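You operate a simulated robot arm through the tools that you are given. There is no shell and no other tool. Be economical: measure what you need, move in short steps, check, and stop when the job is done.

You are at the controls of a simulated two-armed robot. One attempt, no reset.

JOB
Hold the open tin on the near table top steady with one hand, lift the black bolt out of it with the other and set it down on the near table top.
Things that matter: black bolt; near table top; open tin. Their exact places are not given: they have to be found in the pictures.

The check looks at the end state, three seconds after you hand in, the way a careful person would. Anything else that was tipped, shoved, dropped, spilled or broken makes it a failure.

ROBOT AND FRAMES
Two 7-joint arms with two-finger parallel grippers on one trunk, on a base that drives. Base frame: it is fixed to the floor where the robot stands at the start and does not move with it; the origin is under the middle of the robot, x ahead of it, y to its left, z up; the surface under the hand at the start is at about z = 950. Units: mm, degrees, N and s.
The left shoulder is at the start at [20, 170, 1178], the right one opposite. With the tool pointing down near the work surface each hand reaches from about 220 to 680 mm from the robot's upright axis, wherever it stands, measured 20 degrees to its own side. Places, roughly: black bolt (3x3x7 cm) [700, 0, 1000]; near table top [900, -300, 1000]. Payload 3.8 kg a hand.
Tool frame (each hand has its own): the origin (TCP) lies between the finger pads and is the grasp point; the fingertips stand 30 mm ahead of it; z points along the fingers, y is the line along which they close. The gripper opens to 110 mm. The fingers are 20 mm wide and 10 mm thick; the gripper's body (48 by 112 mm) begins 55 mm behind the TCP.
Orientation is that of the tool frame in the base frame, as a unit quaternion [x, y, z, w]. With the fingers straight down and closing along the base's y, the tool's x points along the base's -x, its y along +y and its z along -z.

CONTROLS
- The arms move only by the tool apply_moves. It takes "left_increments", "right_increments" or both (then of equal length, played together; a hand with none holds still); each is a list of rows, each a list of 3 entries, a list of its own where there are three numbers: the shift along the tool's x, y, z in mm, then the turn, a rotation vector about the tool's x, y, z in degrees, then the finger opening in mm, from 0 to 110. In form: [[[x, y, z], [wx, wy, wz], fingers], ...]. A call has 1 to 8 rows; each row shifts and turns the commanded pose from where the row before left it, along the tool's axes as they then stand. Rows are played at 5 a second. More than 50 mm and 8.6 degrees between two rows, or a gripper value outside its range, and nothing of the call is played. Where a pose cannot be reached the arm comes as near as it can. A force on the tool above 40 N (or 10 N above the force at the start of the call, whichever is more), or a blocked arm, ends the call early, and 0.2 s more pass. The fingers move at their own pace (about 72 mm/s each) and stop on an object; they squeeze with about 30 N. The grip force told is the motor's: it shows also when the fingers shut on nothing. Time passes only in rows, and 0.2 s behind the last, so rows that do not move let the fingers close. It gives the time, the measured TCP pose, the force on the tool (base axes), the opening and the grip force at its end, in the units of the frame above (readings bear some noise), with the torque about the TCP (base axes, N m) and any sound that the robot's microphone picked up.
- Cameras (640 x 400 px; columns grow to the right, rows downward): "scene" is now at [112.7, 35.5, 1351.8]; the picture's right is [0.33, -0.94, 0.00], its down [-0.27, -0.10, -0.96] and it looks along [0.90, 0.32, -0.29] (base axes); focal length 274 px, centre (320, 200). "left" rides on the left gripper at [73, -17, -103] in its tool frame; the picture's right is [0.23, 0.97, 0.00], its down [-0.76, 0.18, -0.62] and it looks along [-0.61, 0.14, 0.78] (tool axes); focal length 222 px, centre (320, 200). "right" rides on the right gripper at [72, 17, -103] in its tool frame; the picture's right is [-0.23, 0.97, 0.00], its down [-0.76, -0.18, -0.62] and it looks along [-0.61, -0.14, 0.78] (tool axes); focal length 222 px, centre (320, 200).
- snapshot(camera): a new picture of that camera. No time passes.
- slide_trunk(by): slides the trunk up (or, below 0, down) by that many mm; the arms and the scene camera ride with it, the base frame stays. It gives what a move gives, with no picture.
- roll_base(legs): drives the robot by 1 to 6 legs, each [ahead, turn to the left] in mm and degrees, along the robot's own axes; the way and the turn of a leg run together, so that a leg with both is an arc; at most 1500 mm and 180 degrees a leg. The arms and the cameras ride along, it lands a little off, and it stops where it bumps. It gives what a move gives.
- head_to(pan, tilt): turns the head with the scene camera to pan (to the left, within 80 degrees either way) and tilt (down, from -29 to 69), counted from straight ahead of the robot. It gives what a move gives.
- point_at(camera, pixels): for up to 12 pixels [column, row] of the newest picture of that camera ("zoom" is the newest enlarged one), the place [x, y, z] in the base frame of the surface seen there, good to about 3 mm, but the place of the scene camera against the robot may be out by one fixed shift of up to 12 mm in any direction. No time passes.
- zoom(camera, box): a new picture of the part [left, top, right, bottom] of that camera's present view, enlarged. No time passes.
- hand_in(): hands the job in; it is judged then, once.

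Keep the steps short. Do not move on a guess: measure, check each grasp and each placing, and mend mistakes. In all there are 80 turns and 78 pictures (those below and enlarged ones count). Leave the grippers open and the arms clear of the work at the hand-in unless told otherwise, and finish with a single line.

The tools are called after "Call:" by a JSON object that holds its "api" and its "payload". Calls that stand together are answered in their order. apply_moves: Moves the arms, as the interface text tells. Its arguments: {"type":"object","properties":{"left_increments":{"type":"array","items":{"type":"array"}},"right_increments":{"type":"array","items":{"type":"array"}}},"required":[]} The other tools are called the same way: slide_trunk (by) slides the trunk up or down; roll_base (legs) drives the base; head_to (pan, tilt) turns the head that bears the scene camera; snapshot (camera) takes a picture; point_at (camera, pixels) gives the place of the surface under pixels of a picture; zoom (camera, box) takes an enlarged picture of a part of a camera's view; hand_in () hands the job in.

At the start:

```text
t: 0.0
left_position: [392.9, 228.7, 1269.6]
left_tcp_rot: [-0.001, 1.0, 0.0, 0.001]
left_ft_force: [0.0, 0.6, 0.4]
left_torque: [-0.02, -0.02, -0.03]
left_width: 110.0
left_grasp_force: 0.0
right_position: [475.4, -98.6, 1207.4]
right_tcp_rot: [0.0, 1.0, 0.0, 0.0]
right_ft_force: [0.1, 0.0, 0.7]
right_torque: [-0.01, 0.01, -0.02]
right_width: 109.9
right_grasp_force: 0.0
trunk travel left (down, up): [-275.0, 295.0]
robot x, y, heading: [3.1, 0.0, -0.0]
head pan, tilt: [19.5, 16.9]
```

scene: 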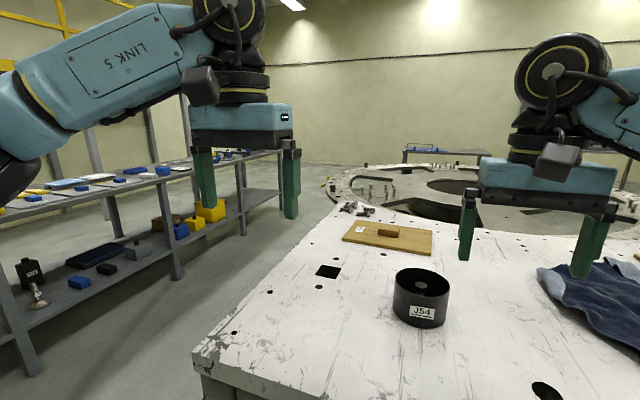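
right: 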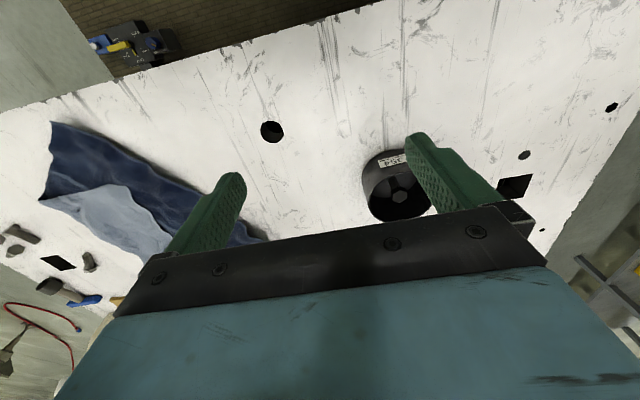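
left: 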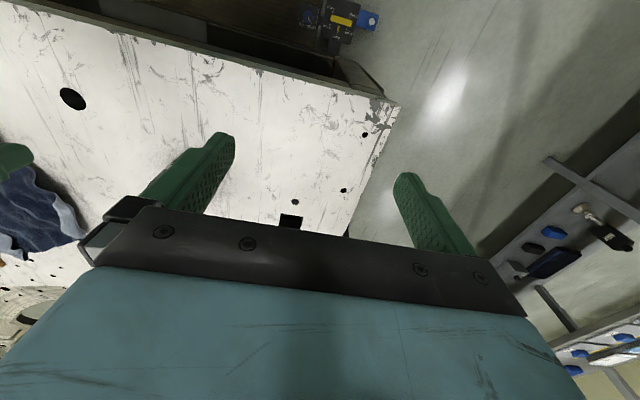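

I see a black open tin at about (421,297) in the scene, with something inside. I'll zoom in on it to measure it.

Call:
{"api": "zoom", "payload": {"camera": "scene", "box": [370, 250, 470, 340]}}

Call:
{"api": "zoom", "payload": {"camera": "right", "box": [340, 130, 460, 230]}}

Call:
{"api": "point_at", "payload": {"camera": "scene", "pixels": [[421, 286], [420, 323], [395, 281], [450, 283], [421, 269], [421, 300], [370, 330], [500, 300], [328, 271], [390, 240]]}}

Call:
{"api": "point_at", "payload": {"camera": "right", "pixels": [[400, 197], [390, 160], [364, 180], [385, 212], [330, 150], [398, 183]]}}

```text
4.44 times, centred on (420, 295) of scene
```

zoom: 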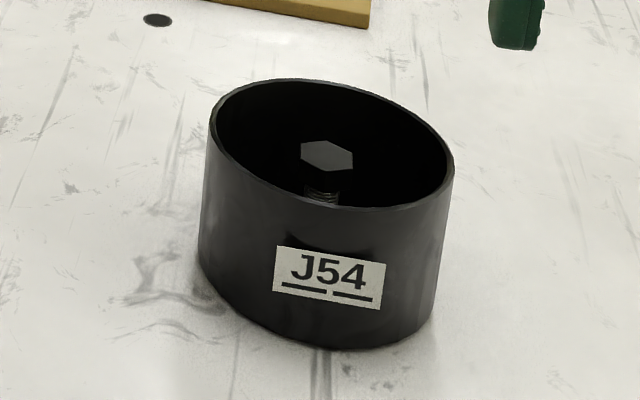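

```text
4.00 times, centred on (400, 180) of right
```

zoom: 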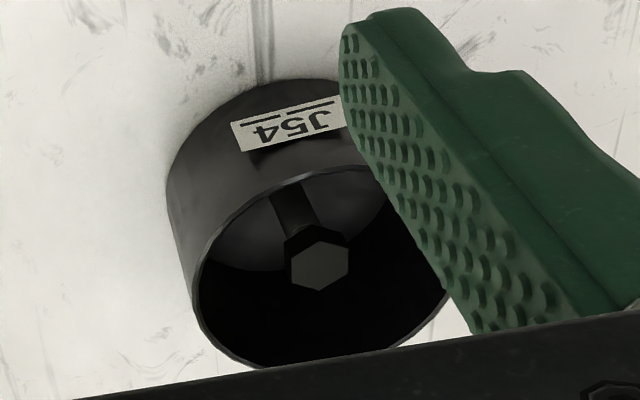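

```text
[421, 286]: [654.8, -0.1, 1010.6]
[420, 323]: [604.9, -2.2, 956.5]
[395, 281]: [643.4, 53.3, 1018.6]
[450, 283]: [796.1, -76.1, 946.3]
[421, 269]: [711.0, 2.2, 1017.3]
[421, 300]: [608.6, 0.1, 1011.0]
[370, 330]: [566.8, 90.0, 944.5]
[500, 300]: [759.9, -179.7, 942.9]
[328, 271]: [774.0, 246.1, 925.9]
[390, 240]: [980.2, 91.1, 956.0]
```

```text
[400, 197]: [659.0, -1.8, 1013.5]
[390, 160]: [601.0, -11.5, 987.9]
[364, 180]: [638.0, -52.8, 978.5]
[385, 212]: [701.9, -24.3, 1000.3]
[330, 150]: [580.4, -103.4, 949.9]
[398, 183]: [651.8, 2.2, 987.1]
```

The tin is about 115 mm across, centred near (657, -2), with its rim at z≈1017 and the table at about 945. The bolt stands upright in the middle. The tin is near the edge of reach, so I'll find the table's near edge before driving closer.

Call:
{"api": "head_to", "payload": {"pan": 0, "tilt": 50}}

Call:
{"api": "snapshot", "payload": {"camera": "scene"}}

Call:
{"api": "point_at", "payload": {"camera": "right", "pixels": [[210, 50], [100, 87], [380, 2], [271, 131]]}}

```text
t: 1.0
left_position: [392.1, 228.8, 1268.5]
left_tcp_rot: [0.0, 1.0, -0.001, 0.0]
left_ft_force: [0.3, -0.2, 0.2]
left_torque: [0.03, 0.02, 0.01]
left_width: 109.5
left_grasp_force: 0.0
right_position: [476.9, -99.8, 1208.1]
right_tcp_rot: [0.0, 1.0, 0.0, 0.0]
right_ft_force: [0.4, -0.7, -0.8]
right_torque: [0.0, 0.01, -0.05]
right_width: 110.2
right_grasp_force: 0.1
trunk travel left (down, up): [-275.0, 295.0]
robot x, y, heading: [1.1, -1.9, -0.1]
head pan, tilt: [0.0, 50.0]
```

```text
72 pictures are left
```

scene: 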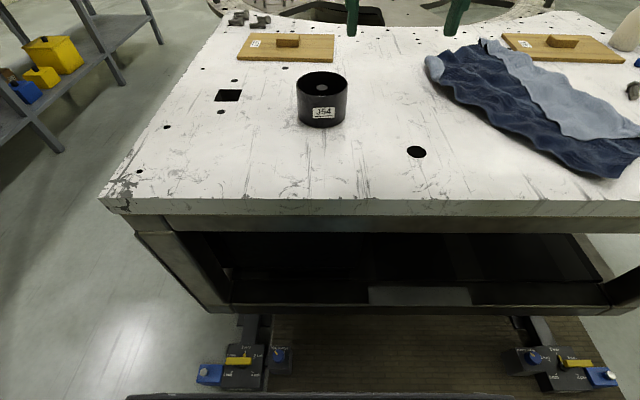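

```text
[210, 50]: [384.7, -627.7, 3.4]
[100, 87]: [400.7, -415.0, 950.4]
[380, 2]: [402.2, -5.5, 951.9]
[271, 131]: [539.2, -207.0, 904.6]
```

The near table edge is at x≈400. Next I check where the robot's own front and the blocks below the table are.

Call:
{"api": "point_at", "payload": {"camera": "scene", "pixels": [[320, 396], [200, 397], [230, 378], [600, 380], [210, 375], [320, 205], [322, 88], [322, 74], [298, 90], [348, 90]]}}

Call:
{"api": "zoom", "payload": {"camera": "scene", "box": [280, 60, 370, 135]}}

```text
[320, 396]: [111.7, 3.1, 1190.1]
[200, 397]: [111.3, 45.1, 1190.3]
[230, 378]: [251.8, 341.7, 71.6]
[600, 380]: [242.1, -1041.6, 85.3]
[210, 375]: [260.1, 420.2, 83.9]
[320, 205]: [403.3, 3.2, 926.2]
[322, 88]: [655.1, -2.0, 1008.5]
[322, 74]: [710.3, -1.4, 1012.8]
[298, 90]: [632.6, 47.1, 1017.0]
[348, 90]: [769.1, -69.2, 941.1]
```

```text
5.33 times, centred on (325, 98) of scene
```

zoom: 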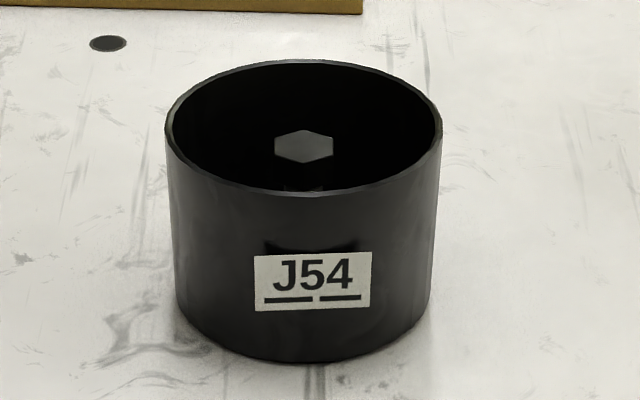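

The hex head's flats face roughly ±y. I'd like to drive a little closer, so I look straight down to see how much room the base has.

Call:
{"api": "head_to", "payload": {"pan": 0, "tilt": 69}}

Call:
{"api": "snapshot", "payload": {"camera": "scene"}}

```text
t: 1.8
left_position: [392.5, 228.7, 1268.4]
left_tcp_rot: [-0.001, 1.0, 0.0, 0.001]
left_ft_force: [-0.7, 0.1, -1.2]
left_torque: [0.0, 0.01, 0.0]
left_width: 109.9
left_grasp_force: 0.1
right_position: [476.2, -99.1, 1206.7]
right_tcp_rot: [0.0, 1.0, 0.0, -0.001]
right_ft_force: [-0.9, -1.0, 0.1]
right_torque: [0.01, 0.0, 0.01]
right_width: 109.9
right_grasp_force: 0.0
trunk travel left (down, up): [-275.0, 295.0]
robot x, y, heading: [0.7, -1.9, 0.1]
head pan, tilt: [0.0, 68.8]
```

```text
70 pictures are left
```

scene: 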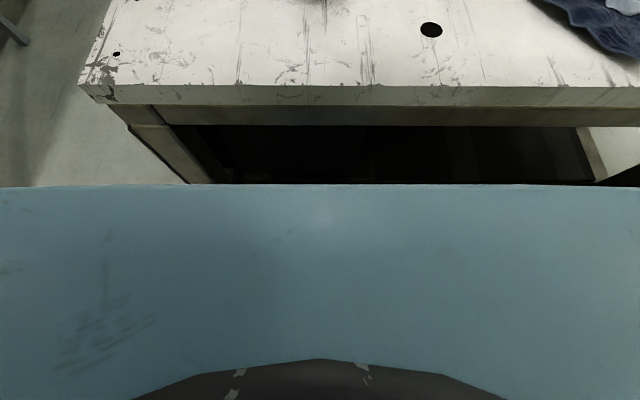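

Call:
{"api": "point_at", "payload": {"camera": "scene", "pixels": [[320, 190], [100, 190], [540, 190], [320, 300], [20, 200], [320, 90], [320, 110]]}}

```text
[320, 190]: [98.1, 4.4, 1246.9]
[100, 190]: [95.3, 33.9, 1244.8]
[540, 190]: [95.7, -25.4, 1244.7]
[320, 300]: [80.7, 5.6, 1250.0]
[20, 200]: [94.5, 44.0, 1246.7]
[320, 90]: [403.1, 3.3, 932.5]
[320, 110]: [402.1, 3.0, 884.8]
```

Call:
{"api": "head_to", "payload": {"pan": 0, "tilt": 50}}

Call:
{"api": "snapshot", "payload": {"camera": "scene"}}

Call:
{"api": "point_at", "payload": {"camera": "scene", "pixels": [[282, 355], [272, 372], [320, 385], [400, 385], [250, 385], [320, 305], [270, 318], [200, 380], [245, 386], [160, 240], [510, 355]]}}

```text
t: 2.6
left_position: [393.4, 228.5, 1268.9]
left_tcp_rot: [-0.001, 1.0, 0.0, 0.0]
left_ft_force: [-0.1, 0.6, 0.3]
left_torque: [0.0, 0.02, -0.02]
left_width: 110.2
left_grasp_force: 0.2
right_position: [476.1, -99.6, 1206.9]
right_tcp_rot: [0.0, 1.0, 0.0, 0.0]
right_ft_force: [-0.1, 0.7, -0.3]
right_torque: [-0.01, 0.0, 0.03]
right_width: 109.9
right_grasp_force: 0.0
trunk travel left (down, up): [-275.0, 295.0]
robot x, y, heading: [-1.9, 3.4, -0.2]
head pan, tilt: [0.0, 50.0]
```

```text
69 pictures are left
```

scene: 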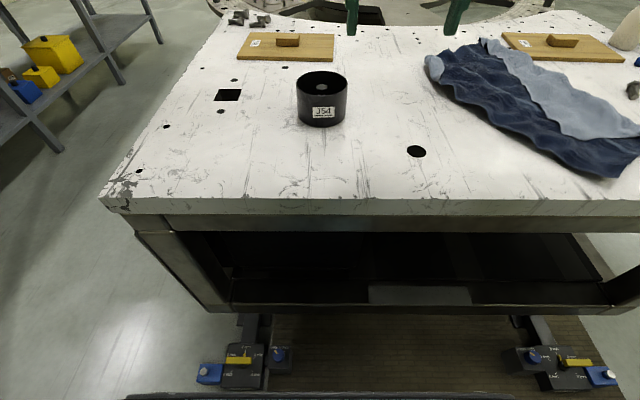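

```text
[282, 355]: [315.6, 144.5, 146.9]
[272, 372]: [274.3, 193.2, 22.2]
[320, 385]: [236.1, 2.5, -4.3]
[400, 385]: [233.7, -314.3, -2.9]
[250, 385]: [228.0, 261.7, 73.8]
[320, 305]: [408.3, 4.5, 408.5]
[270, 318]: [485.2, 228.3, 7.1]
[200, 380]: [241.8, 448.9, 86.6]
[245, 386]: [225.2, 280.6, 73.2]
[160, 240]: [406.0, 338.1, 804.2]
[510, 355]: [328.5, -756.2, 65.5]
```

The floor blocks make driving closer risky, so I'll stay put and lean the hands, which also brings the wrists nearer. My plan:
- **Left hand:** grip the tin wall at its far-left rim, leaning back-left.
- **Right hand:** take the bolt head across its flats, leaning back-right.

First I turn both hands up high, starting with the yaw.

Call:
{"api": "apply_moves", "payload": {"left_increments": [[[0, 0, 0], [0, 0, 7.86], 110], [[0, 0, 0], [0, 0, 7.86], 110], [[0, 0, 0], [0, 0, 7.86], 110], [[0, 0, 0], [0, 0, 7.86], 110], [[0, 0, 0], [0, 0, 7.86], 110], [[0, 0, 0], [0, 0, 7.86], 110], [[0, 0, 0], [0, 0, 7.84], 110], [[0, 0, 0], [0, -7.5, 0], 110]], "right_increments": [[[0, 0, 0], [0, 0, -7.5], 110], [[0, 0, 0], [0, 0, -7.5], 110], [[0, 0, 0], [0, 0, -7.5], 110], [[0, 0, 0], [0, 0, -7.5], 110], [[0, 0, 0], [0, 0, -7.5], 110], [[0, 0, 0], [0, 0, -7.5], 110], [[0, 0, 0], [0, 0, -7.5], 110], [[0, 0, 0], [0, 0, -7.5], 110]]}}

Call:
{"api": "apply_moves", "payload": {"left_increments": [[[0, 0, 0], [0, -7.5, 0], 110], [[0, 0, 0], [0, -7.5, 0], 110], [[0, 0, 0], [0, -7.5, 0], 110], [[0, 0, 0], [0, -7.5, 0], 80], [[0, 0, 0], [0, -7.5, 0], 50]], "right_increments": [[[0, 0, 0], [0, -7.5, 0], 110], [[0, 0, 0], [0, -7.5, 0], 110], [[0, 0, 0], [0, -7.5, 0], 110], [[0, 0, 0], [0, -7.5, 0], 80], [[0, 0, 0], [0, 0, 0], 60]]}}

Call:
{"api": "snapshot", "payload": {"camera": "scene"}}

Call:
{"api": "snapshot", "payload": {"camera": "right"}}

Call:
{"api": "snapshot", "payload": {"camera": "left"}}

```text
t: 4.4
left_position: [382.1, 219.9, 1262.2]
left_tcp_rot: [0.46, 0.885, -0.031, 0.059]
left_ft_force: [-0.6, -0.5, 0.0]
left_torque: [-0.01, -0.08, -0.02]
left_width: 110.0
left_grasp_force: 0.0
left hand out of reach, approached as far as the arm can: row 7
right_position: [450.2, -90.9, 1199.9]
right_tcp_rot: [-0.499, 0.866, 0.0, 0.002]
right_ft_force: [-0.5, 0.3, 0.4]
right_torque: [-0.02, 0.0, 0.01]
right_width: 110.2
right_grasp_force: 0.1
right hand out of reach, approached as far as the arm can: row 8
trunk travel left (down, up): [-275.0, 295.0]
robot x, y, heading: [-2.5, 1.1, 0.1]
head pan, tilt: [0.0, 50.0]
```

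```text
t: 5.6
left_position: [381.0, 218.5, 1262.0]
left_tcp_rot: [0.426, 0.819, -0.177, 0.341]
left_ft_force: [0.1, 0.8, 0.3]
left_torque: [-0.04, 0.01, -0.02]
left_width: 49.8
left_grasp_force: 0.0
right_position: [451.4, -90.7, 1200.6]
right_tcp_rot: [-0.483, 0.837, 0.129, 0.225]
right_ft_force: [-0.5, -0.1, -0.2]
right_torque: [0.01, 0.0, -0.02]
right_width: 60.1
right_grasp_force: 0.2
trunk travel left (down, up): [-275.0, 295.0]
robot x, y, heading: [2.0, 0.6, -0.1]
head pan, tilt: [0.0, 50.0]
```

```text
68 pictures are left
```

scene: 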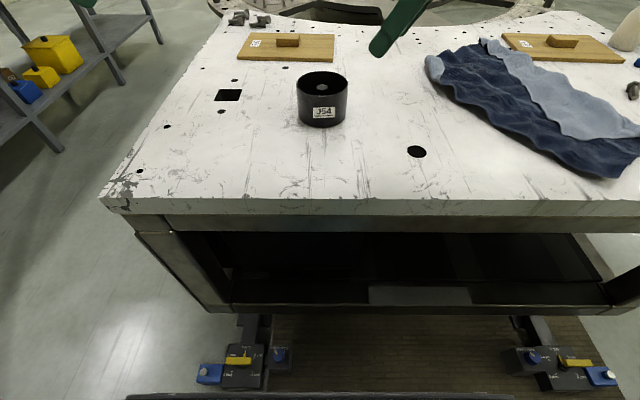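

```text
67 pictures are left
```

right: 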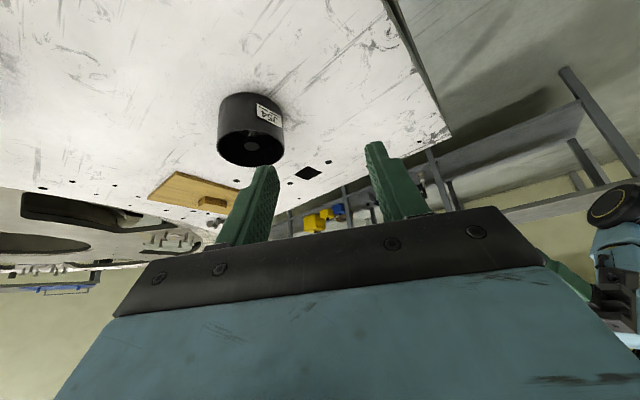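

```text
66 pictures are left
```

left: 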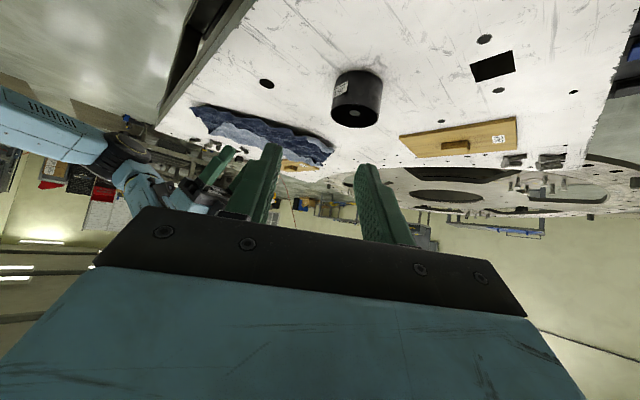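

Both hands are leaned. Next I measure the rim and bolt with the wrist cameras, which have no fixed shift.

Call:
{"api": "zoom", "payload": {"camera": "left", "box": [310, 50, 406, 146]}}

Call:
{"api": "zoom", "payload": {"camera": "right", "box": [205, 80, 301, 176]}}

```text
4.17 times, centred on (358, 98) of left
```

zoom: 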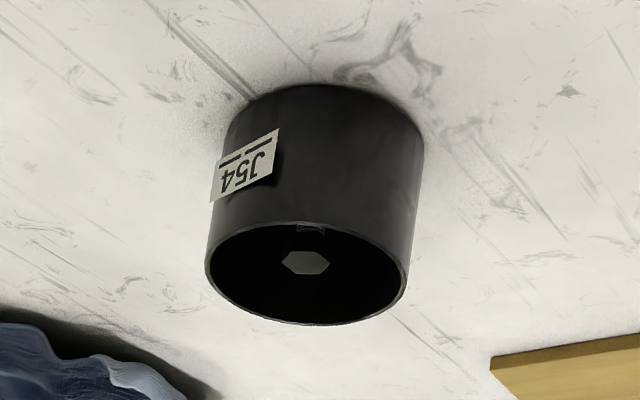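

```text
4.17 times, centred on (253, 128) of right
```

zoom: 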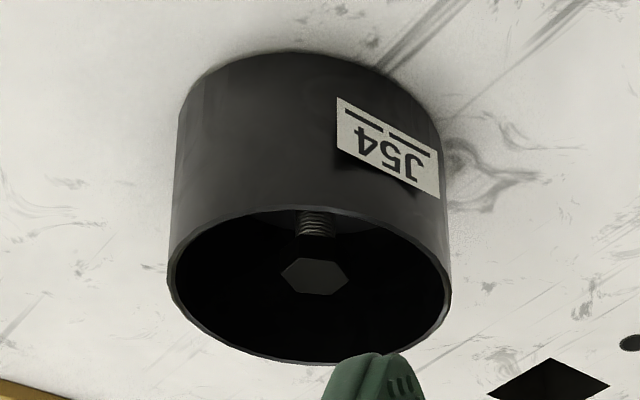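

Call:
{"api": "zoom", "payload": {"camera": "scene", "box": [312, 80, 332, 96]}}

Call:
{"api": "zoom", "payload": {"camera": "right", "box": [236, 132, 266, 160]}}

```text
16.00 times, centred on (322, 88) of scene
```

zoom: 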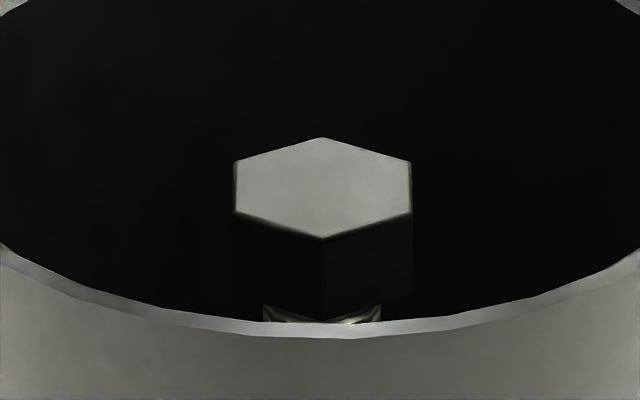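

```text
14.29 times, centred on (251, 146) of right
```

zoom: 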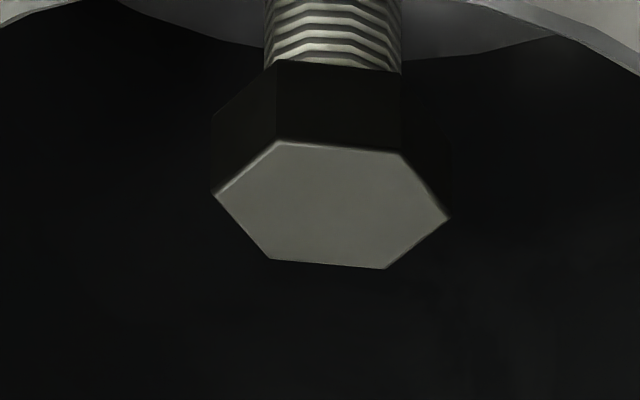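

Call:
{"api": "point_at", "payload": {"camera": "zoom", "pixels": [[225, 195], [435, 215], [285, 150], [380, 258], [330, 205], [340, 110], [275, 250], [392, 160]]}}

Call:
{"api": "zoom", "payload": {"camera": "left", "box": [325, 95, 390, 135]}}

```text
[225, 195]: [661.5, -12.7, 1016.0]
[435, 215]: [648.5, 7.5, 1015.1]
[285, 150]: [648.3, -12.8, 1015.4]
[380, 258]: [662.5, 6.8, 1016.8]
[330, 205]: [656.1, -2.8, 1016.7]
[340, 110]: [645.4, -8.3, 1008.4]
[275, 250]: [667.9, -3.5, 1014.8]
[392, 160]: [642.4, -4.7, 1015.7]
```

```text
9.85 times, centred on (358, 115) of left
```

zoom: 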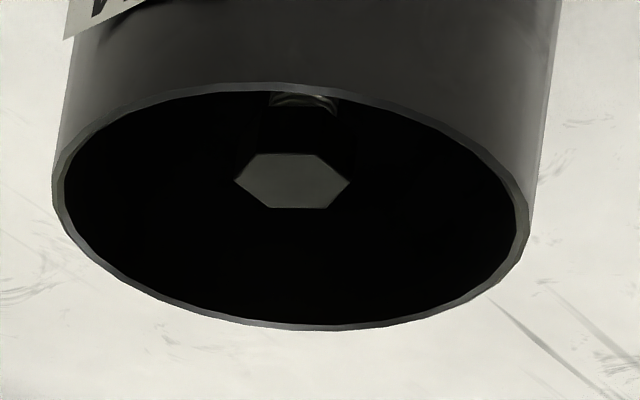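

Call:
{"api": "point_at", "payload": {"camera": "zoom", "pixels": [[55, 195], [527, 235], [270, 86], [320, 328], [66, 150], [500, 170], [380, 104], [180, 302], [440, 308], [292, 182], [515, 262]]}}

```text
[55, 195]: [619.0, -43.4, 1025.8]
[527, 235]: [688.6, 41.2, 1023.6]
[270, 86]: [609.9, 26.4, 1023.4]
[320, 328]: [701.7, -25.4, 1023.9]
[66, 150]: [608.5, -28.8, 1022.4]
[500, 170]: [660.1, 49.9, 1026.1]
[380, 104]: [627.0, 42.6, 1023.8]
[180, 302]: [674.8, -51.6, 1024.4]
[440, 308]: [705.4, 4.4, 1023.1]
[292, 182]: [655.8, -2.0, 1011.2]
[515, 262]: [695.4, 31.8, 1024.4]
```

The bolt head is centred at (655, -3), top at z≈1015. The tin centre is (655, -1), wall radius about 53, rim at z≈1024. Now I move the left hand above the far-left rim, with the TCP at (695, 34, 1110).

Call:
{"api": "apply_moves", "payload": {"left_increments": [[[-15.85, 18.9, 42.7], [0, 0, 0], 44], [[-15.85, 18.9, 42.7], [0, 0, 0], 44], [[-15.85, 18.9, 42.7], [0, 0, 0], 44], [[-15.85, 18.9, 42.7], [0, 0, 0], 44], [[-15.85, 18.9, 42.7], [0, 0, 0], 44], [[-15.85, 18.9, 42.7], [0, 0, 0], 44], [[-15.85, 18.9, 42.7], [0, 0, 0], 44], [[-15.85, 18.9, 42.7], [0, 0, 0], 44]]}}

Call:
{"api": "snapshot", "payload": {"camera": "scene"}}

Call:
{"api": "snapshot", "payload": {"camera": "left"}}

```text
t: 7.4
left_position: [431.6, 190.1, 1238.3]
left_tcp_rot: [0.425, 0.82, -0.177, 0.34]
left_ft_force: [0.2, -0.9, 0.0]
left_torque: [-0.02, -0.05, -0.03]
left_width: 44.0
left_grasp_force: 0.1
left hand out of reach, approached as far as the arm can: row 2, 3, 4, 5, 6, 7, 8
right_position: [451.6, -92.7, 1199.9]
right_tcp_rot: [-0.483, 0.836, 0.13, 0.224]
right_ft_force: [-0.2, -0.1, -0.7]
right_torque: [-0.01, 0.03, -0.02]
right_width: 59.8
right_grasp_force: 0.1
trunk travel left (down, up): [-275.0, 295.0]
robot x, y, heading: [-1.0, 1.8, 0.3]
head pan, tilt: [0.0, 50.0]
```

```text
60 pictures are left
```

scene: 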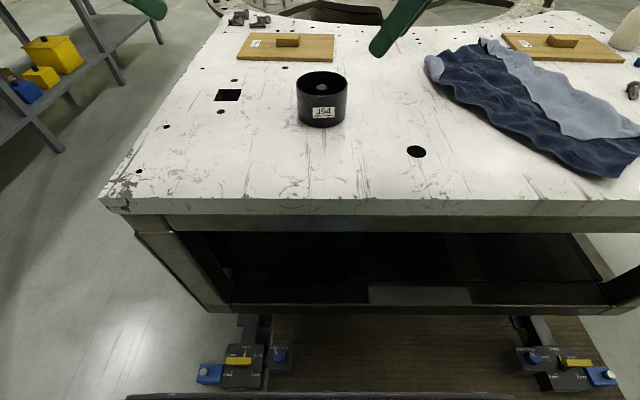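

```text
59 pictures are left
```

left: 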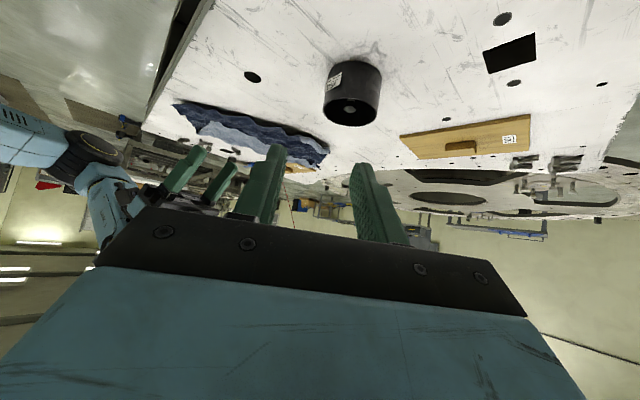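

The left arm stopped at a joint limit, not for lack of distance. I test which way frees it: first lower, then forward.

Call:
{"api": "apply_moves", "payload": {"left_increments": [[[21, 0, 21], [0, 0, 0], 44], [[21, 0, 21], [0, 0, 0], 44], [[21, 0, 21], [0, 0, 0], 44], [[21, 0, 21], [0, 0, 0], 44]]}}

Call:
{"api": "apply_moves", "payload": {"left_increments": [[[-12.2, 24.6, 12.2], [0, 0, 0], 44], [[-12.2, 24.6, 12.2], [0, 0, 0], 44], [[-12.2, 24.6, 12.2], [0, 0, 0], 44]]}}

```text
t: 8.4
left_position: [430.4, 189.2, 1228.1]
left_tcp_rot: [0.425, 0.82, -0.177, 0.34]
left_ft_force: [0.8, -0.4, 1.2]
left_torque: [-0.01, -0.03, -0.01]
left_width: 44.0
left_grasp_force: 0.0
left hand out of reach, approached as far as the arm can: row 1, 2, 3, 4
right_position: [450.7, -92.2, 1200.9]
right_tcp_rot: [-0.483, 0.837, 0.13, 0.224]
right_ft_force: [0.5, -0.1, -0.6]
right_torque: [0.0, 0.02, 0.01]
right_width: 60.2
right_grasp_force: 0.1
trunk travel left (down, up): [-275.0, 295.0]
robot x, y, heading: [2.3, -2.8, 0.0]
head pan, tilt: [0.0, 50.0]
```

```text
t: 9.2
left_position: [431.0, 190.8, 1227.4]
left_tcp_rot: [0.424, 0.821, -0.176, 0.339]
left_ft_force: [0.1, 0.0, 0.7]
left_torque: [0.02, -0.01, -0.01]
left_width: 44.0
left_grasp_force: 0.1
left hand out of reach, approached as far as the arm can: row 1, 2, 3
right_position: [450.9, -92.8, 1201.1]
right_tcp_rot: [-0.483, 0.836, 0.129, 0.224]
right_ft_force: [-0.9, -0.9, 0.4]
right_torque: [-0.01, 0.02, 0.02]
right_width: 60.2
right_grasp_force: 0.1
trunk travel left (down, up): [-275.0, 295.0]
robot x, y, heading: [0.2, 0.8, -0.1]
head pan, tilt: [0.0, 50.0]
```

Still blocked, so the yaw looks like the limit. I turn the yaw back about 25°, then try forward.

Call:
{"api": "apply_moves", "payload": {"left_increments": [[[0, 0, 0], [-5.9, 0, -5.9], 44], [[0, 0, 0], [-5.9, 0, -5.9], 44], [[0, 0, 0], [-5.9, 0, -5.9], 44]]}}

Call:
{"api": "apply_moves", "payload": {"left_increments": [[[-17, 15, 17], [0, 0, 0], 44], [[-17, 15, 17], [0, 0, 0], 44], [[-17, 15, 17], [0, 0, 0], 44]]}}

```text
t: 10.0
left_position: [431.1, 188.9, 1228.0]
left_tcp_rot: [0.238, 0.893, -0.099, 0.37]
left_ft_force: [1.0, 0.2, 0.2]
left_torque: [0.01, 0.02, -0.03]
left_width: 44.1
left_grasp_force: 0.1
right_position: [451.0, -93.1, 1200.7]
right_tcp_rot: [-0.483, 0.836, 0.13, 0.224]
right_ft_force: [-0.1, 0.3, -0.1]
right_torque: [-0.02, 0.04, 0.0]
right_width: 60.4
right_grasp_force: 0.0
trunk travel left (down, up): [-275.0, 295.0]
robot x, y, heading: [-0.5, -0.4, 0.1]
head pan, tilt: [0.0, 50.0]
```

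```text
t: 10.8
left_position: [517.1, 192.6, 1226.4]
left_tcp_rot: [0.238, 0.893, -0.098, 0.37]
left_ft_force: [-0.1, 0.5, -0.3]
left_torque: [-0.01, 0.03, 0.01]
left_width: 43.9
left_grasp_force: 0.0
right_position: [451.3, -92.4, 1200.1]
right_tcp_rot: [-0.482, 0.837, 0.129, 0.224]
right_ft_force: [-0.1, 0.3, 0.7]
right_torque: [-0.01, 0.02, -0.01]
right_width: 60.1
right_grasp_force: 0.1
trunk travel left (down, up): [-275.0, 295.0]
robot x, y, heading: [-1.0, 2.5, -0.0]
head pan, tilt: [0.0, 50.0]
```

Yaw was the limit; it moves freely now. I go on to above the far-left rim, then re-yaw there.

Call:
{"api": "apply_moves", "payload": {"left_increments": [[[-13.15, -7.35, 40.5], [0, 0, 0], 44], [[-13.15, -7.35, 40.5], [0, 0, 0], 44], [[-13.15, -7.35, 40.5], [0, 0, 0], 44], [[-13.15, -7.35, 40.5], [0, 0, 0], 44], [[-13.15, -7.35, 40.5], [0, 0, 0], 44], [[-13.15, -7.35, 40.5], [0, 0, 0], 44]]}}

Call:
{"api": "apply_moves", "payload": {"left_increments": [[[0, 0, 0], [4.42, 0, 4.42], 44], [[0, 0, 0], [4.42, 0, 4.42], 44], [[0, 0, 0], [4.42, 0, 4.42], 44], [[0, 0, 0], [4.42, 0, 4.42], 44]]}}

```text
t: 12.2
left_position: [692.8, 39.5, 1111.3]
left_tcp_rot: [0.239, 0.893, -0.099, 0.37]
left_ft_force: [0.8, -0.6, -0.2]
left_torque: [-0.01, 0.01, -0.03]
left_width: 43.7
left_grasp_force: 0.0
right_position: [452.1, -93.5, 1201.4]
right_tcp_rot: [-0.482, 0.837, 0.129, 0.224]
right_ft_force: [0.2, 0.0, -0.2]
right_torque: [0.04, 0.01, 0.03]
right_width: 59.7
right_grasp_force: 0.0
trunk travel left (down, up): [-275.0, 295.0]
robot x, y, heading: [4.4, 1.9, -0.0]
head pan, tilt: [0.0, 50.0]
```

```text
t: 13.2
left_position: [692.9, 40.0, 1111.0]
left_tcp_rot: [0.262, 0.886, -0.109, 0.367]
left_ft_force: [-0.7, 0.0, 0.0]
left_torque: [0.04, 0.02, 0.01]
left_width: 43.9
left_grasp_force: 0.0
left hand out of reach, approached as far as the arm can: row 1, 2, 3, 4
right_position: [451.7, -92.2, 1200.6]
right_tcp_rot: [-0.483, 0.837, 0.129, 0.223]
right_ft_force: [0.5, -0.4, 0.0]
right_torque: [-0.03, -0.01, 0.01]
right_width: 59.8
right_grasp_force: 0.0
trunk travel left (down, up): [-275.0, 295.0]
robot x, y, heading: [-0.2, 0.2, -0.0]
head pan, tilt: [0.0, 50.0]
```

The yaw is limited to about 33° this far out. More freedom means bringing the base closer, so I look for the base's footprint and the room around it.

Call:
{"api": "head_to", "payload": {"pan": 45, "tilt": 60}}

Call:
{"api": "snapshot", "payload": {"camera": "scene"}}

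Call:
{"api": "head_to", "payload": {"pan": -45, "tilt": 60}}

Call:
{"api": "snapshot", "payload": {"camera": "scene"}}

```text
t: 14.3
left_position: [693.5, 39.9, 1111.4]
left_tcp_rot: [0.262, 0.886, -0.109, 0.367]
left_ft_force: [-0.2, 0.2, 0.2]
left_torque: [-0.05, 0.01, 0.05]
left_width: 44.0
left_grasp_force: 0.1
right_position: [449.9, -92.8, 1199.9]
right_tcp_rot: [-0.483, 0.836, 0.13, 0.225]
right_ft_force: [0.6, -0.8, 0.6]
right_torque: [0.01, -0.01, 0.0]
right_width: 60.0
right_grasp_force: 0.1
trunk travel left (down, up): [-275.0, 295.0]
robot x, y, heading: [2.3, 0.3, 0.2]
head pan, tilt: [45.0, 60.0]
```

```text
58 pictures are left
```

scene: 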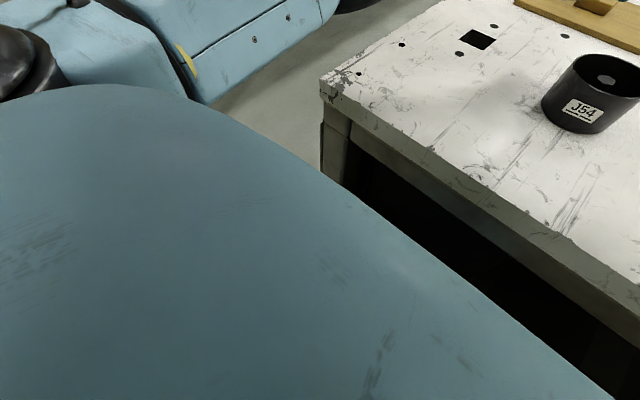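

```text
t: 16.0
left_position: [692.2, 39.4, 1111.0]
left_tcp_rot: [0.263, 0.886, -0.109, 0.367]
left_ft_force: [0.3, 0.0, -0.8]
left_torque: [0.01, -0.01, 0.0]
left_width: 44.0
left_grasp_force: 0.0
right_position: [449.8, -92.0, 1199.4]
right_tcp_rot: [-0.483, 0.836, 0.13, 0.224]
right_ft_force: [0.7, 0.0, 0.7]
right_torque: [0.0, -0.01, -0.05]
right_width: 59.9
right_grasp_force: 0.1
trunk travel left (down, up): [-275.0, 295.0]
robot x, y, heading: [2.5, 1.1, 0.1]
head pan, tilt: [-45.0, 60.0]
```

```text
57 pictures are left
```

scene: 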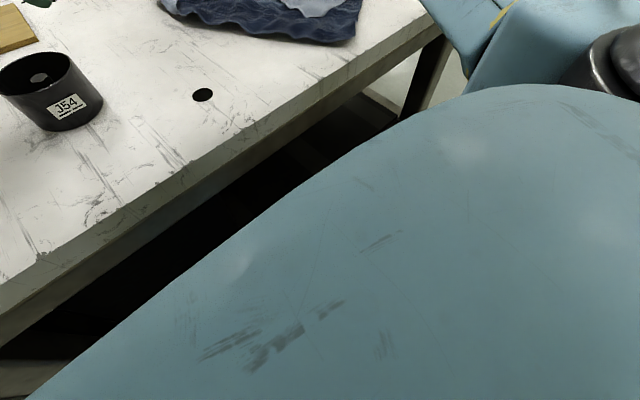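

I can't see the base footprint, so I won't drive. New plan within the current limits:
- **Left:** grip the rim wall near φ≈57°, leaning about 60°, so it stays low.
- **Right:** come nearly vertical with yaw 0, closing along y on the head's ±y flats, using only its fingertips so its body stays above the left gripper.

First I increase the left lean.

Call:
{"api": "apply_moves", "payload": {"left_increments": [[[0, 0, 0], [0, -7.5, 0], 44], [[0, 0, 0], [0, -7.5, 0], 44]], "right_increments": [[[0, 0, 0], [0, 7.5, 0], 60], [[0, 0, 0], [0, 7.5, 0], 60]]}}

Call:
{"api": "apply_moves", "payload": {"right_increments": [[[0, 0, 0], [0, 7.5, 0], 60], [[0, 0, 0], [0, 7.5, 0], 60], [[0, 0, 0], [0, 0, 7.5], 60], [[0, 0, 0], [0, 0, 7.5], 60], [[0, 0, 0], [0, 0, 7.5], 60], [[0, 0, 0], [0, 0, 7.5], 60]]}}

Call:
{"api": "apply_moves", "payload": {"right_increments": [[[0, 0, 0], [0, 0, 7.5], 60], [[0, 0, 0], [0, 0, 7.5], 60], [[0, 0, 0], [0, 0, 7.5], 60], [[0, 0, 0], [0, 0, 7.5], 60]]}}

Call:
{"api": "head_to", "payload": {"pan": 0, "tilt": 35}}

Call:
{"api": "snapshot", "payload": {"camera": "scene"}}

Call:
{"api": "snapshot", "payload": {"camera": "left"}}

```text
t: 16.6
left_position: [690.9, 41.1, 1112.4]
left_tcp_rot: [0.245, 0.83, -0.143, 0.48]
left_ft_force: [-0.2, 0.4, 0.2]
left_torque: [0.01, 0.0, 0.04]
left_width: 43.7
left_grasp_force: 0.0
right_position: [451.7, -91.8, 1199.8]
right_tcp_rot: [-0.496, 0.858, 0.066, 0.112]
right_ft_force: [0.6, 0.0, -0.1]
right_torque: [0.01, -0.02, 0.01]
right_width: 60.0
right_grasp_force: 0.1
trunk travel left (down, up): [-275.0, 295.0]
robot x, y, heading: [-0.1, -0.7, 0.2]
head pan, tilt: [-45.0, 60.0]
```

```text
t: 18.0
left_position: [691.8, 41.2, 1112.2]
left_tcp_rot: [0.246, 0.83, -0.143, 0.479]
left_ft_force: [0.5, -0.6, -0.1]
left_torque: [-0.01, 0.01, 0.0]
left_width: 43.9
left_grasp_force: 0.0
right_position: [449.8, -91.2, 1200.0]
right_tcp_rot: [-0.258, 0.966, 0.0, 0.0]
right_ft_force: [0.2, -0.1, -0.2]
right_torque: [0.04, 0.02, 0.0]
right_width: 59.8
right_grasp_force: 0.2
trunk travel left (down, up): [-275.0, 295.0]
robot x, y, heading: [-3.2, 1.4, 0.2]
head pan, tilt: [-45.0, 60.0]
```

```text
t: 19.0
left_position: [691.5, 40.3, 1110.7]
left_tcp_rot: [0.246, 0.83, -0.142, 0.479]
left_ft_force: [0.2, -1.1, 0.0]
left_torque: [0.0, -0.01, -0.01]
left_width: 44.0
left_grasp_force: 0.1
right_position: [450.3, -92.1, 1199.9]
right_tcp_rot: [0.001, 1.0, -0.001, 0.001]
right_ft_force: [0.2, 0.1, -0.4]
right_torque: [0.0, -0.01, 0.02]
right_width: 59.9
right_grasp_force: 0.1
trunk travel left (down, up): [-275.0, 295.0]
robot x, y, heading: [1.0, -1.9, -0.1]
head pan, tilt: [-45.0, 60.0]
```

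```text
t: 20.1
left_position: [691.5, 41.3, 1111.4]
left_tcp_rot: [0.246, 0.83, -0.142, 0.479]
left_ft_force: [0.2, -0.5, -0.1]
left_torque: [0.01, -0.04, 0.03]
left_width: 44.1
left_grasp_force: 0.0
right_position: [450.9, -92.7, 1199.4]
right_tcp_rot: [0.0, 1.0, 0.0, 0.0]
right_ft_force: [-0.5, -0.4, 0.4]
right_torque: [-0.03, 0.01, 0.02]
right_width: 60.1
right_grasp_force: 0.1
trunk travel left (down, up): [-275.0, 295.0]
robot x, y, heading: [1.7, -2.5, 0.2]
head pan, tilt: [0.0, 35.0]
```

```text
56 pictures are left
```

scene: 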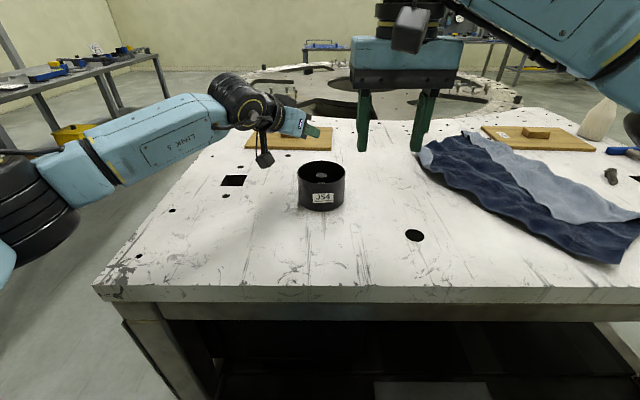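

```text
55 pictures are left
```

left: 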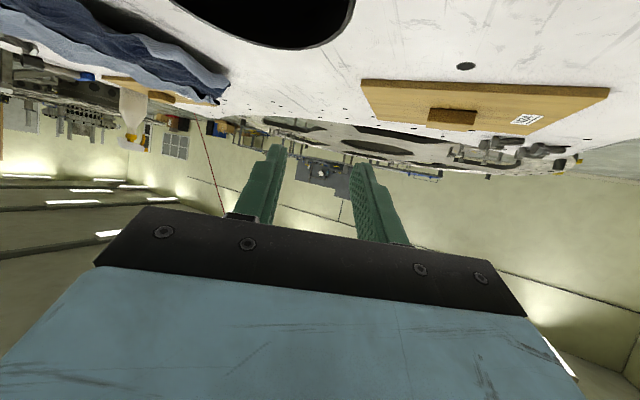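

The left arm stays well to the left, so there's plenty of room. I bring it over the rim at z≈1065 and check alignment.

Call:
{"api": "apply_moves", "payload": {"left_increments": [[[25.5, -1, 2.25], [0, 0, 0], 44], [[25.5, -1, 2.25], [0, 0, 0], 44]]}}

Call:
{"api": "zoom", "payload": {"camera": "scene", "box": [240, 100, 400, 200]}}

Call:
{"api": "zoom", "payload": {"camera": "right", "box": [300, 100, 540, 250]}}

```text
t: 20.7
left_position: [671.0, 50.6, 1064.4]
left_tcp_rot: [0.246, 0.831, -0.142, 0.479]
left_ft_force: [0.0, -0.3, -0.4]
left_torque: [0.03, 0.0, 0.03]
left_width: 44.1
left_grasp_force: 0.1
right_position: [450.5, -91.9, 1200.7]
right_tcp_rot: [0.0, 1.0, 0.0, 0.0]
right_ft_force: [0.1, 0.6, 0.1]
right_torque: [-0.01, 0.01, 0.0]
right_width: 59.8
right_grasp_force: 0.0
trunk travel left (down, up): [-275.0, 295.0]
robot x, y, heading: [-2.6, -1.6, -0.1]
head pan, tilt: [0.0, 35.0]
```

```text
4.00 times, centred on (320, 150) of scene
```

zoom: 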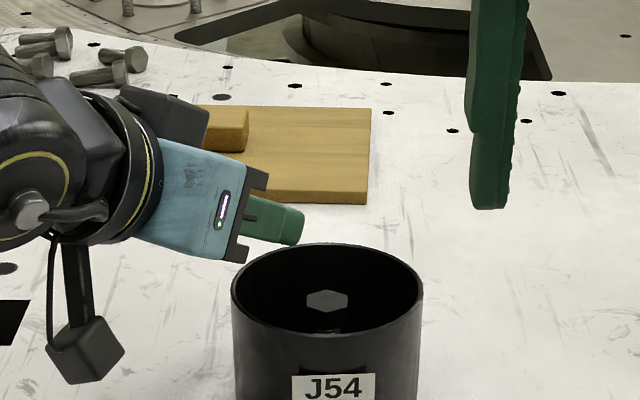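

```text
2.67 times, centred on (420, 175) of right
```

zoom: 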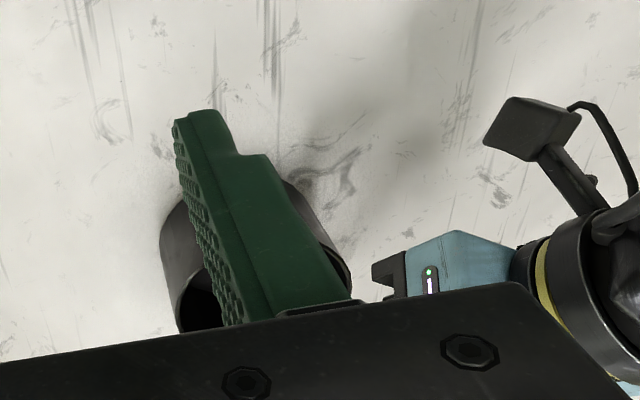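

Call:
{"api": "zoom", "payload": {"camera": "scene", "box": [240, 100, 400, 200]}}

Call:
{"api": "point_at", "payload": {"camera": "zoom", "pixels": [[90, 378], [65, 350], [300, 235], [270, 225], [240, 255], [90, 395], [300, 300]]}}

```text
4.00 times, centred on (320, 150) of scene
```

zoom: 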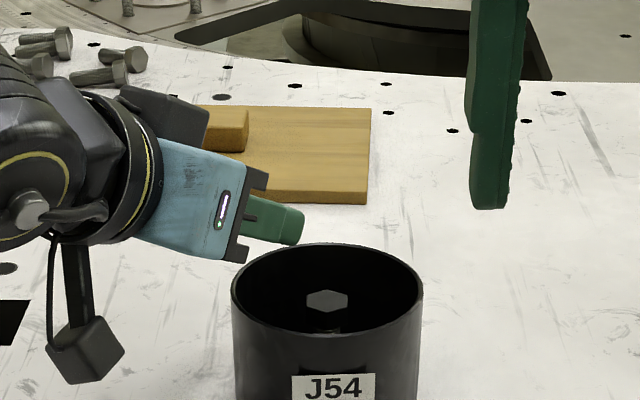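

```text
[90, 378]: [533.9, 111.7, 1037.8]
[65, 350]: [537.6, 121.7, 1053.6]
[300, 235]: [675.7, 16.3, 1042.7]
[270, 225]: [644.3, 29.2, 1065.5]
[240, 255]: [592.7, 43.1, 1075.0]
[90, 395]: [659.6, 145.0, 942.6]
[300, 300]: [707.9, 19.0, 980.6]
```

Alignment matches: the wall midline should fall between the pads. The camera box will end about 40 mm above the table. I narrow the opening to 36 mm to stay off the bolt and lower over the rim.

Call:
{"api": "apply_moves", "payload": {"left_increments": [[[0, 0, 0], [0, 0, 0], 36], [[14.2, 0, 8.2], [0, 0, 0], 36], [[14.2, 0, 8.2], [0, 0, 0], 36], [[14.2, 0, 8.2], [0, 0, 0], 36]]}}

Call:
{"api": "zoom", "payload": {"camera": "scene", "box": [240, 100, 400, 200]}}

Call:
{"api": "zoom", "payload": {"camera": "left", "box": [200, 60, 440, 210]}}

```text
t: 21.7
left_position: [672.2, 49.3, 1020.4]
left_tcp_rot: [0.246, 0.828, -0.143, 0.483]
left_ft_force: [2.7, -1.5, 12.9]
left_torque: [-0.04, 0.43, 0.05]
left_width: 36.2
left_grasp_force: 0.6
right_position: [449.8, -92.5, 1199.5]
right_tcp_rot: [-0.001, 1.0, 0.0, 0.001]
right_ft_force: [-0.5, -1.0, -0.2]
right_torque: [0.02, 0.02, -0.02]
right_width: 59.9
right_grasp_force: 0.0
trunk travel left (down, up): [-275.0, 295.0]
robot x, y, heading: [-2.1, -1.9, 0.1]
head pan, tilt: [0.0, 35.0]
```

```text
4.00 times, centred on (320, 150) of scene
```

zoom: 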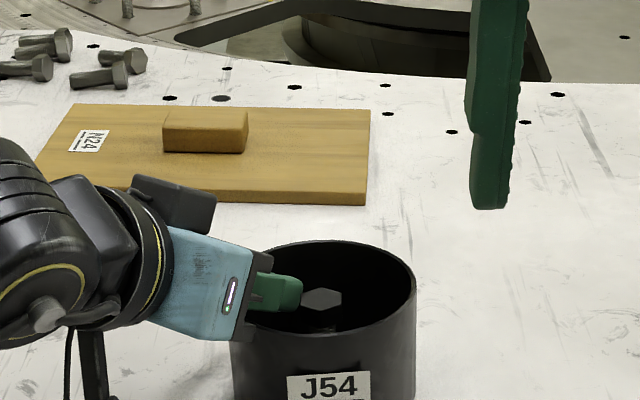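

```text
2.67 times, centred on (320, 135) of left
```

zoom: 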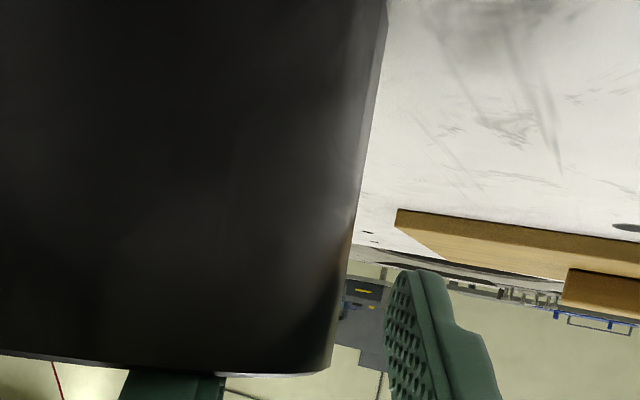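

The force reads 13 N upward: the leaned inner finger is resting on the near-left rim. I lift off, lean to 70°, and will bite with only the finger end.

Call:
{"api": "apply_moves", "payload": {"left_increments": [[[-17.3, 0, -10], [0, 0, 0], 36], [[-17.3, 0, -10], [0, 0, 0], 36], [[0, 0, 0], [0, -5, 0], 36], [[0, 0, 0], [0, -5, 0], 36]]}}

Call:
{"api": "zoom", "payload": {"camera": "scene", "box": [240, 100, 400, 200]}}

Call:
{"api": "snapshot", "payload": {"camera": "right"}}

```text
t: 22.7
left_position: [671.5, 50.2, 1056.5]
left_tcp_rot: [0.233, 0.785, -0.163, 0.551]
left_ft_force: [-0.2, 0.8, 0.7]
left_torque: [0.02, 0.02, -0.05]
left_width: 35.9
left_grasp_force: 0.0
right_position: [451.3, -91.0, 1200.8]
right_tcp_rot: [0.0, 1.0, 0.0, 0.0]
right_ft_force: [-0.4, 0.9, 0.5]
right_torque: [-0.03, 0.03, -0.01]
right_width: 60.1
right_grasp_force: 0.0
trunk travel left (down, up): [-275.0, 295.0]
robot x, y, heading: [0.7, -3.1, -0.1]
head pan, tilt: [0.0, 35.0]
```

```text
4.00 times, centred on (320, 150) of scene
```

zoom: 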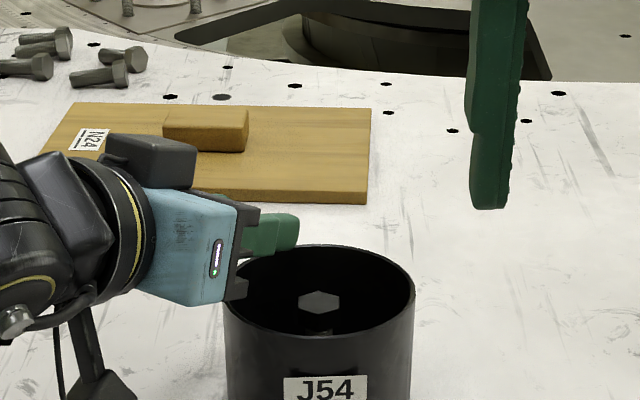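

```text
48 pictures are left
```

right: 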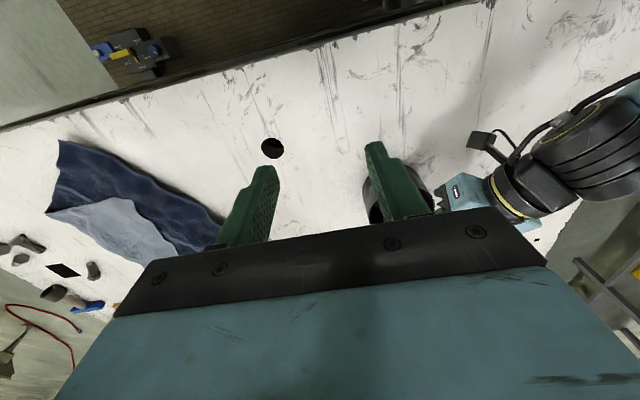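

The tin seems to have slid a few mm. I re-measure its rim and the bolt with this view.

Call:
{"api": "zoom", "payload": {"camera": "scene", "box": [285, 150, 357, 195]}}

Call:
{"api": "apply_moves", "payload": {"right_increments": [[[0, -40, 0], [0, 0, 0], 60], [[0, -40, 0], [0, 0, 0], 60]]}}

Call:
{"api": "zoom", "payload": {"camera": "right", "box": [370, 120, 530, 220]}}

```text
8.89 times, centred on (321, 172) of scene
```

zoom: 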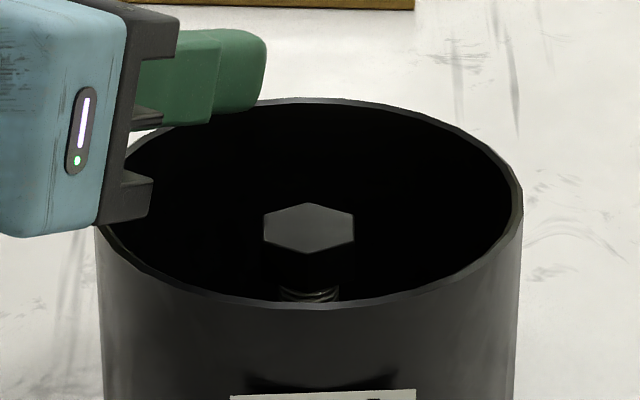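

```text
t: 23.3
left_position: [672.8, 49.8, 1055.2]
left_tcp_rot: [0.232, 0.785, -0.163, 0.551]
left_ft_force: [-0.9, -1.1, -0.7]
left_torque: [0.01, -0.01, 0.04]
left_width: 35.8
left_grasp_force: 0.1
right_position: [451.2, -173.7, 1199.5]
right_tcp_rot: [-0.001, 1.0, 0.0, 0.0]
right_ft_force: [-0.5, -0.8, 0.5]
right_torque: [0.01, -0.02, -0.03]
right_width: 60.1
right_grasp_force: 0.0
trunk travel left (down, up): [-275.0, 295.0]
robot x, y, heading: [-0.4, 0.6, 0.1]
head pan, tilt: [0.0, 35.0]
```

```text
4.00 times, centred on (450, 170) of right
```

zoom: 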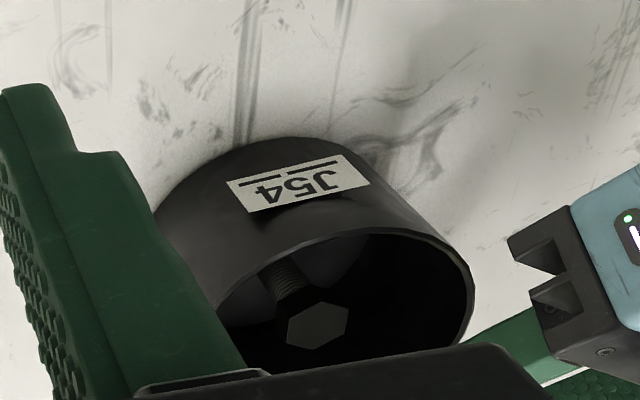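

Call:
{"api": "point_at", "payload": {"camera": "zoom", "pixels": [[318, 325], [296, 318], [345, 310], [470, 290], [420, 238], [300, 246], [230, 290], [462, 338]]}}

Call:
{"api": "zoom", "payload": {"camera": "scene", "box": [285, 150, 357, 195]}}

Call:
{"api": "point_at", "payload": {"camera": "zoom", "pixels": [[308, 228], [521, 195], [98, 230], [310, 304], [330, 101], [450, 275], [170, 280], [470, 140]]}}

```text
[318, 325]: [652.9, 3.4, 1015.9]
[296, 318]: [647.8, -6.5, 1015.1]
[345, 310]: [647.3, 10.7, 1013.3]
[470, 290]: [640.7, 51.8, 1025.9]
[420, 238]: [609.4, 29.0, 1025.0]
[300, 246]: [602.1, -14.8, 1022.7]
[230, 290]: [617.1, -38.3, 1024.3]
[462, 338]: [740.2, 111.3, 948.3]
```

```text
8.89 times, centred on (321, 172) of scene
```

zoom: 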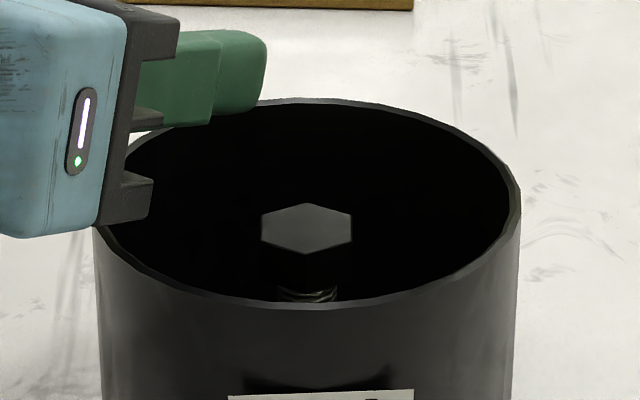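

```text
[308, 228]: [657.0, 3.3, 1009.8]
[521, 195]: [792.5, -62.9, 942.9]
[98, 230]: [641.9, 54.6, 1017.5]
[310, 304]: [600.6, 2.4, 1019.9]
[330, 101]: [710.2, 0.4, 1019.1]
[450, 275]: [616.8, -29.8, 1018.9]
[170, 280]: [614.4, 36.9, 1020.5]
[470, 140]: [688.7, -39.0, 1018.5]
```

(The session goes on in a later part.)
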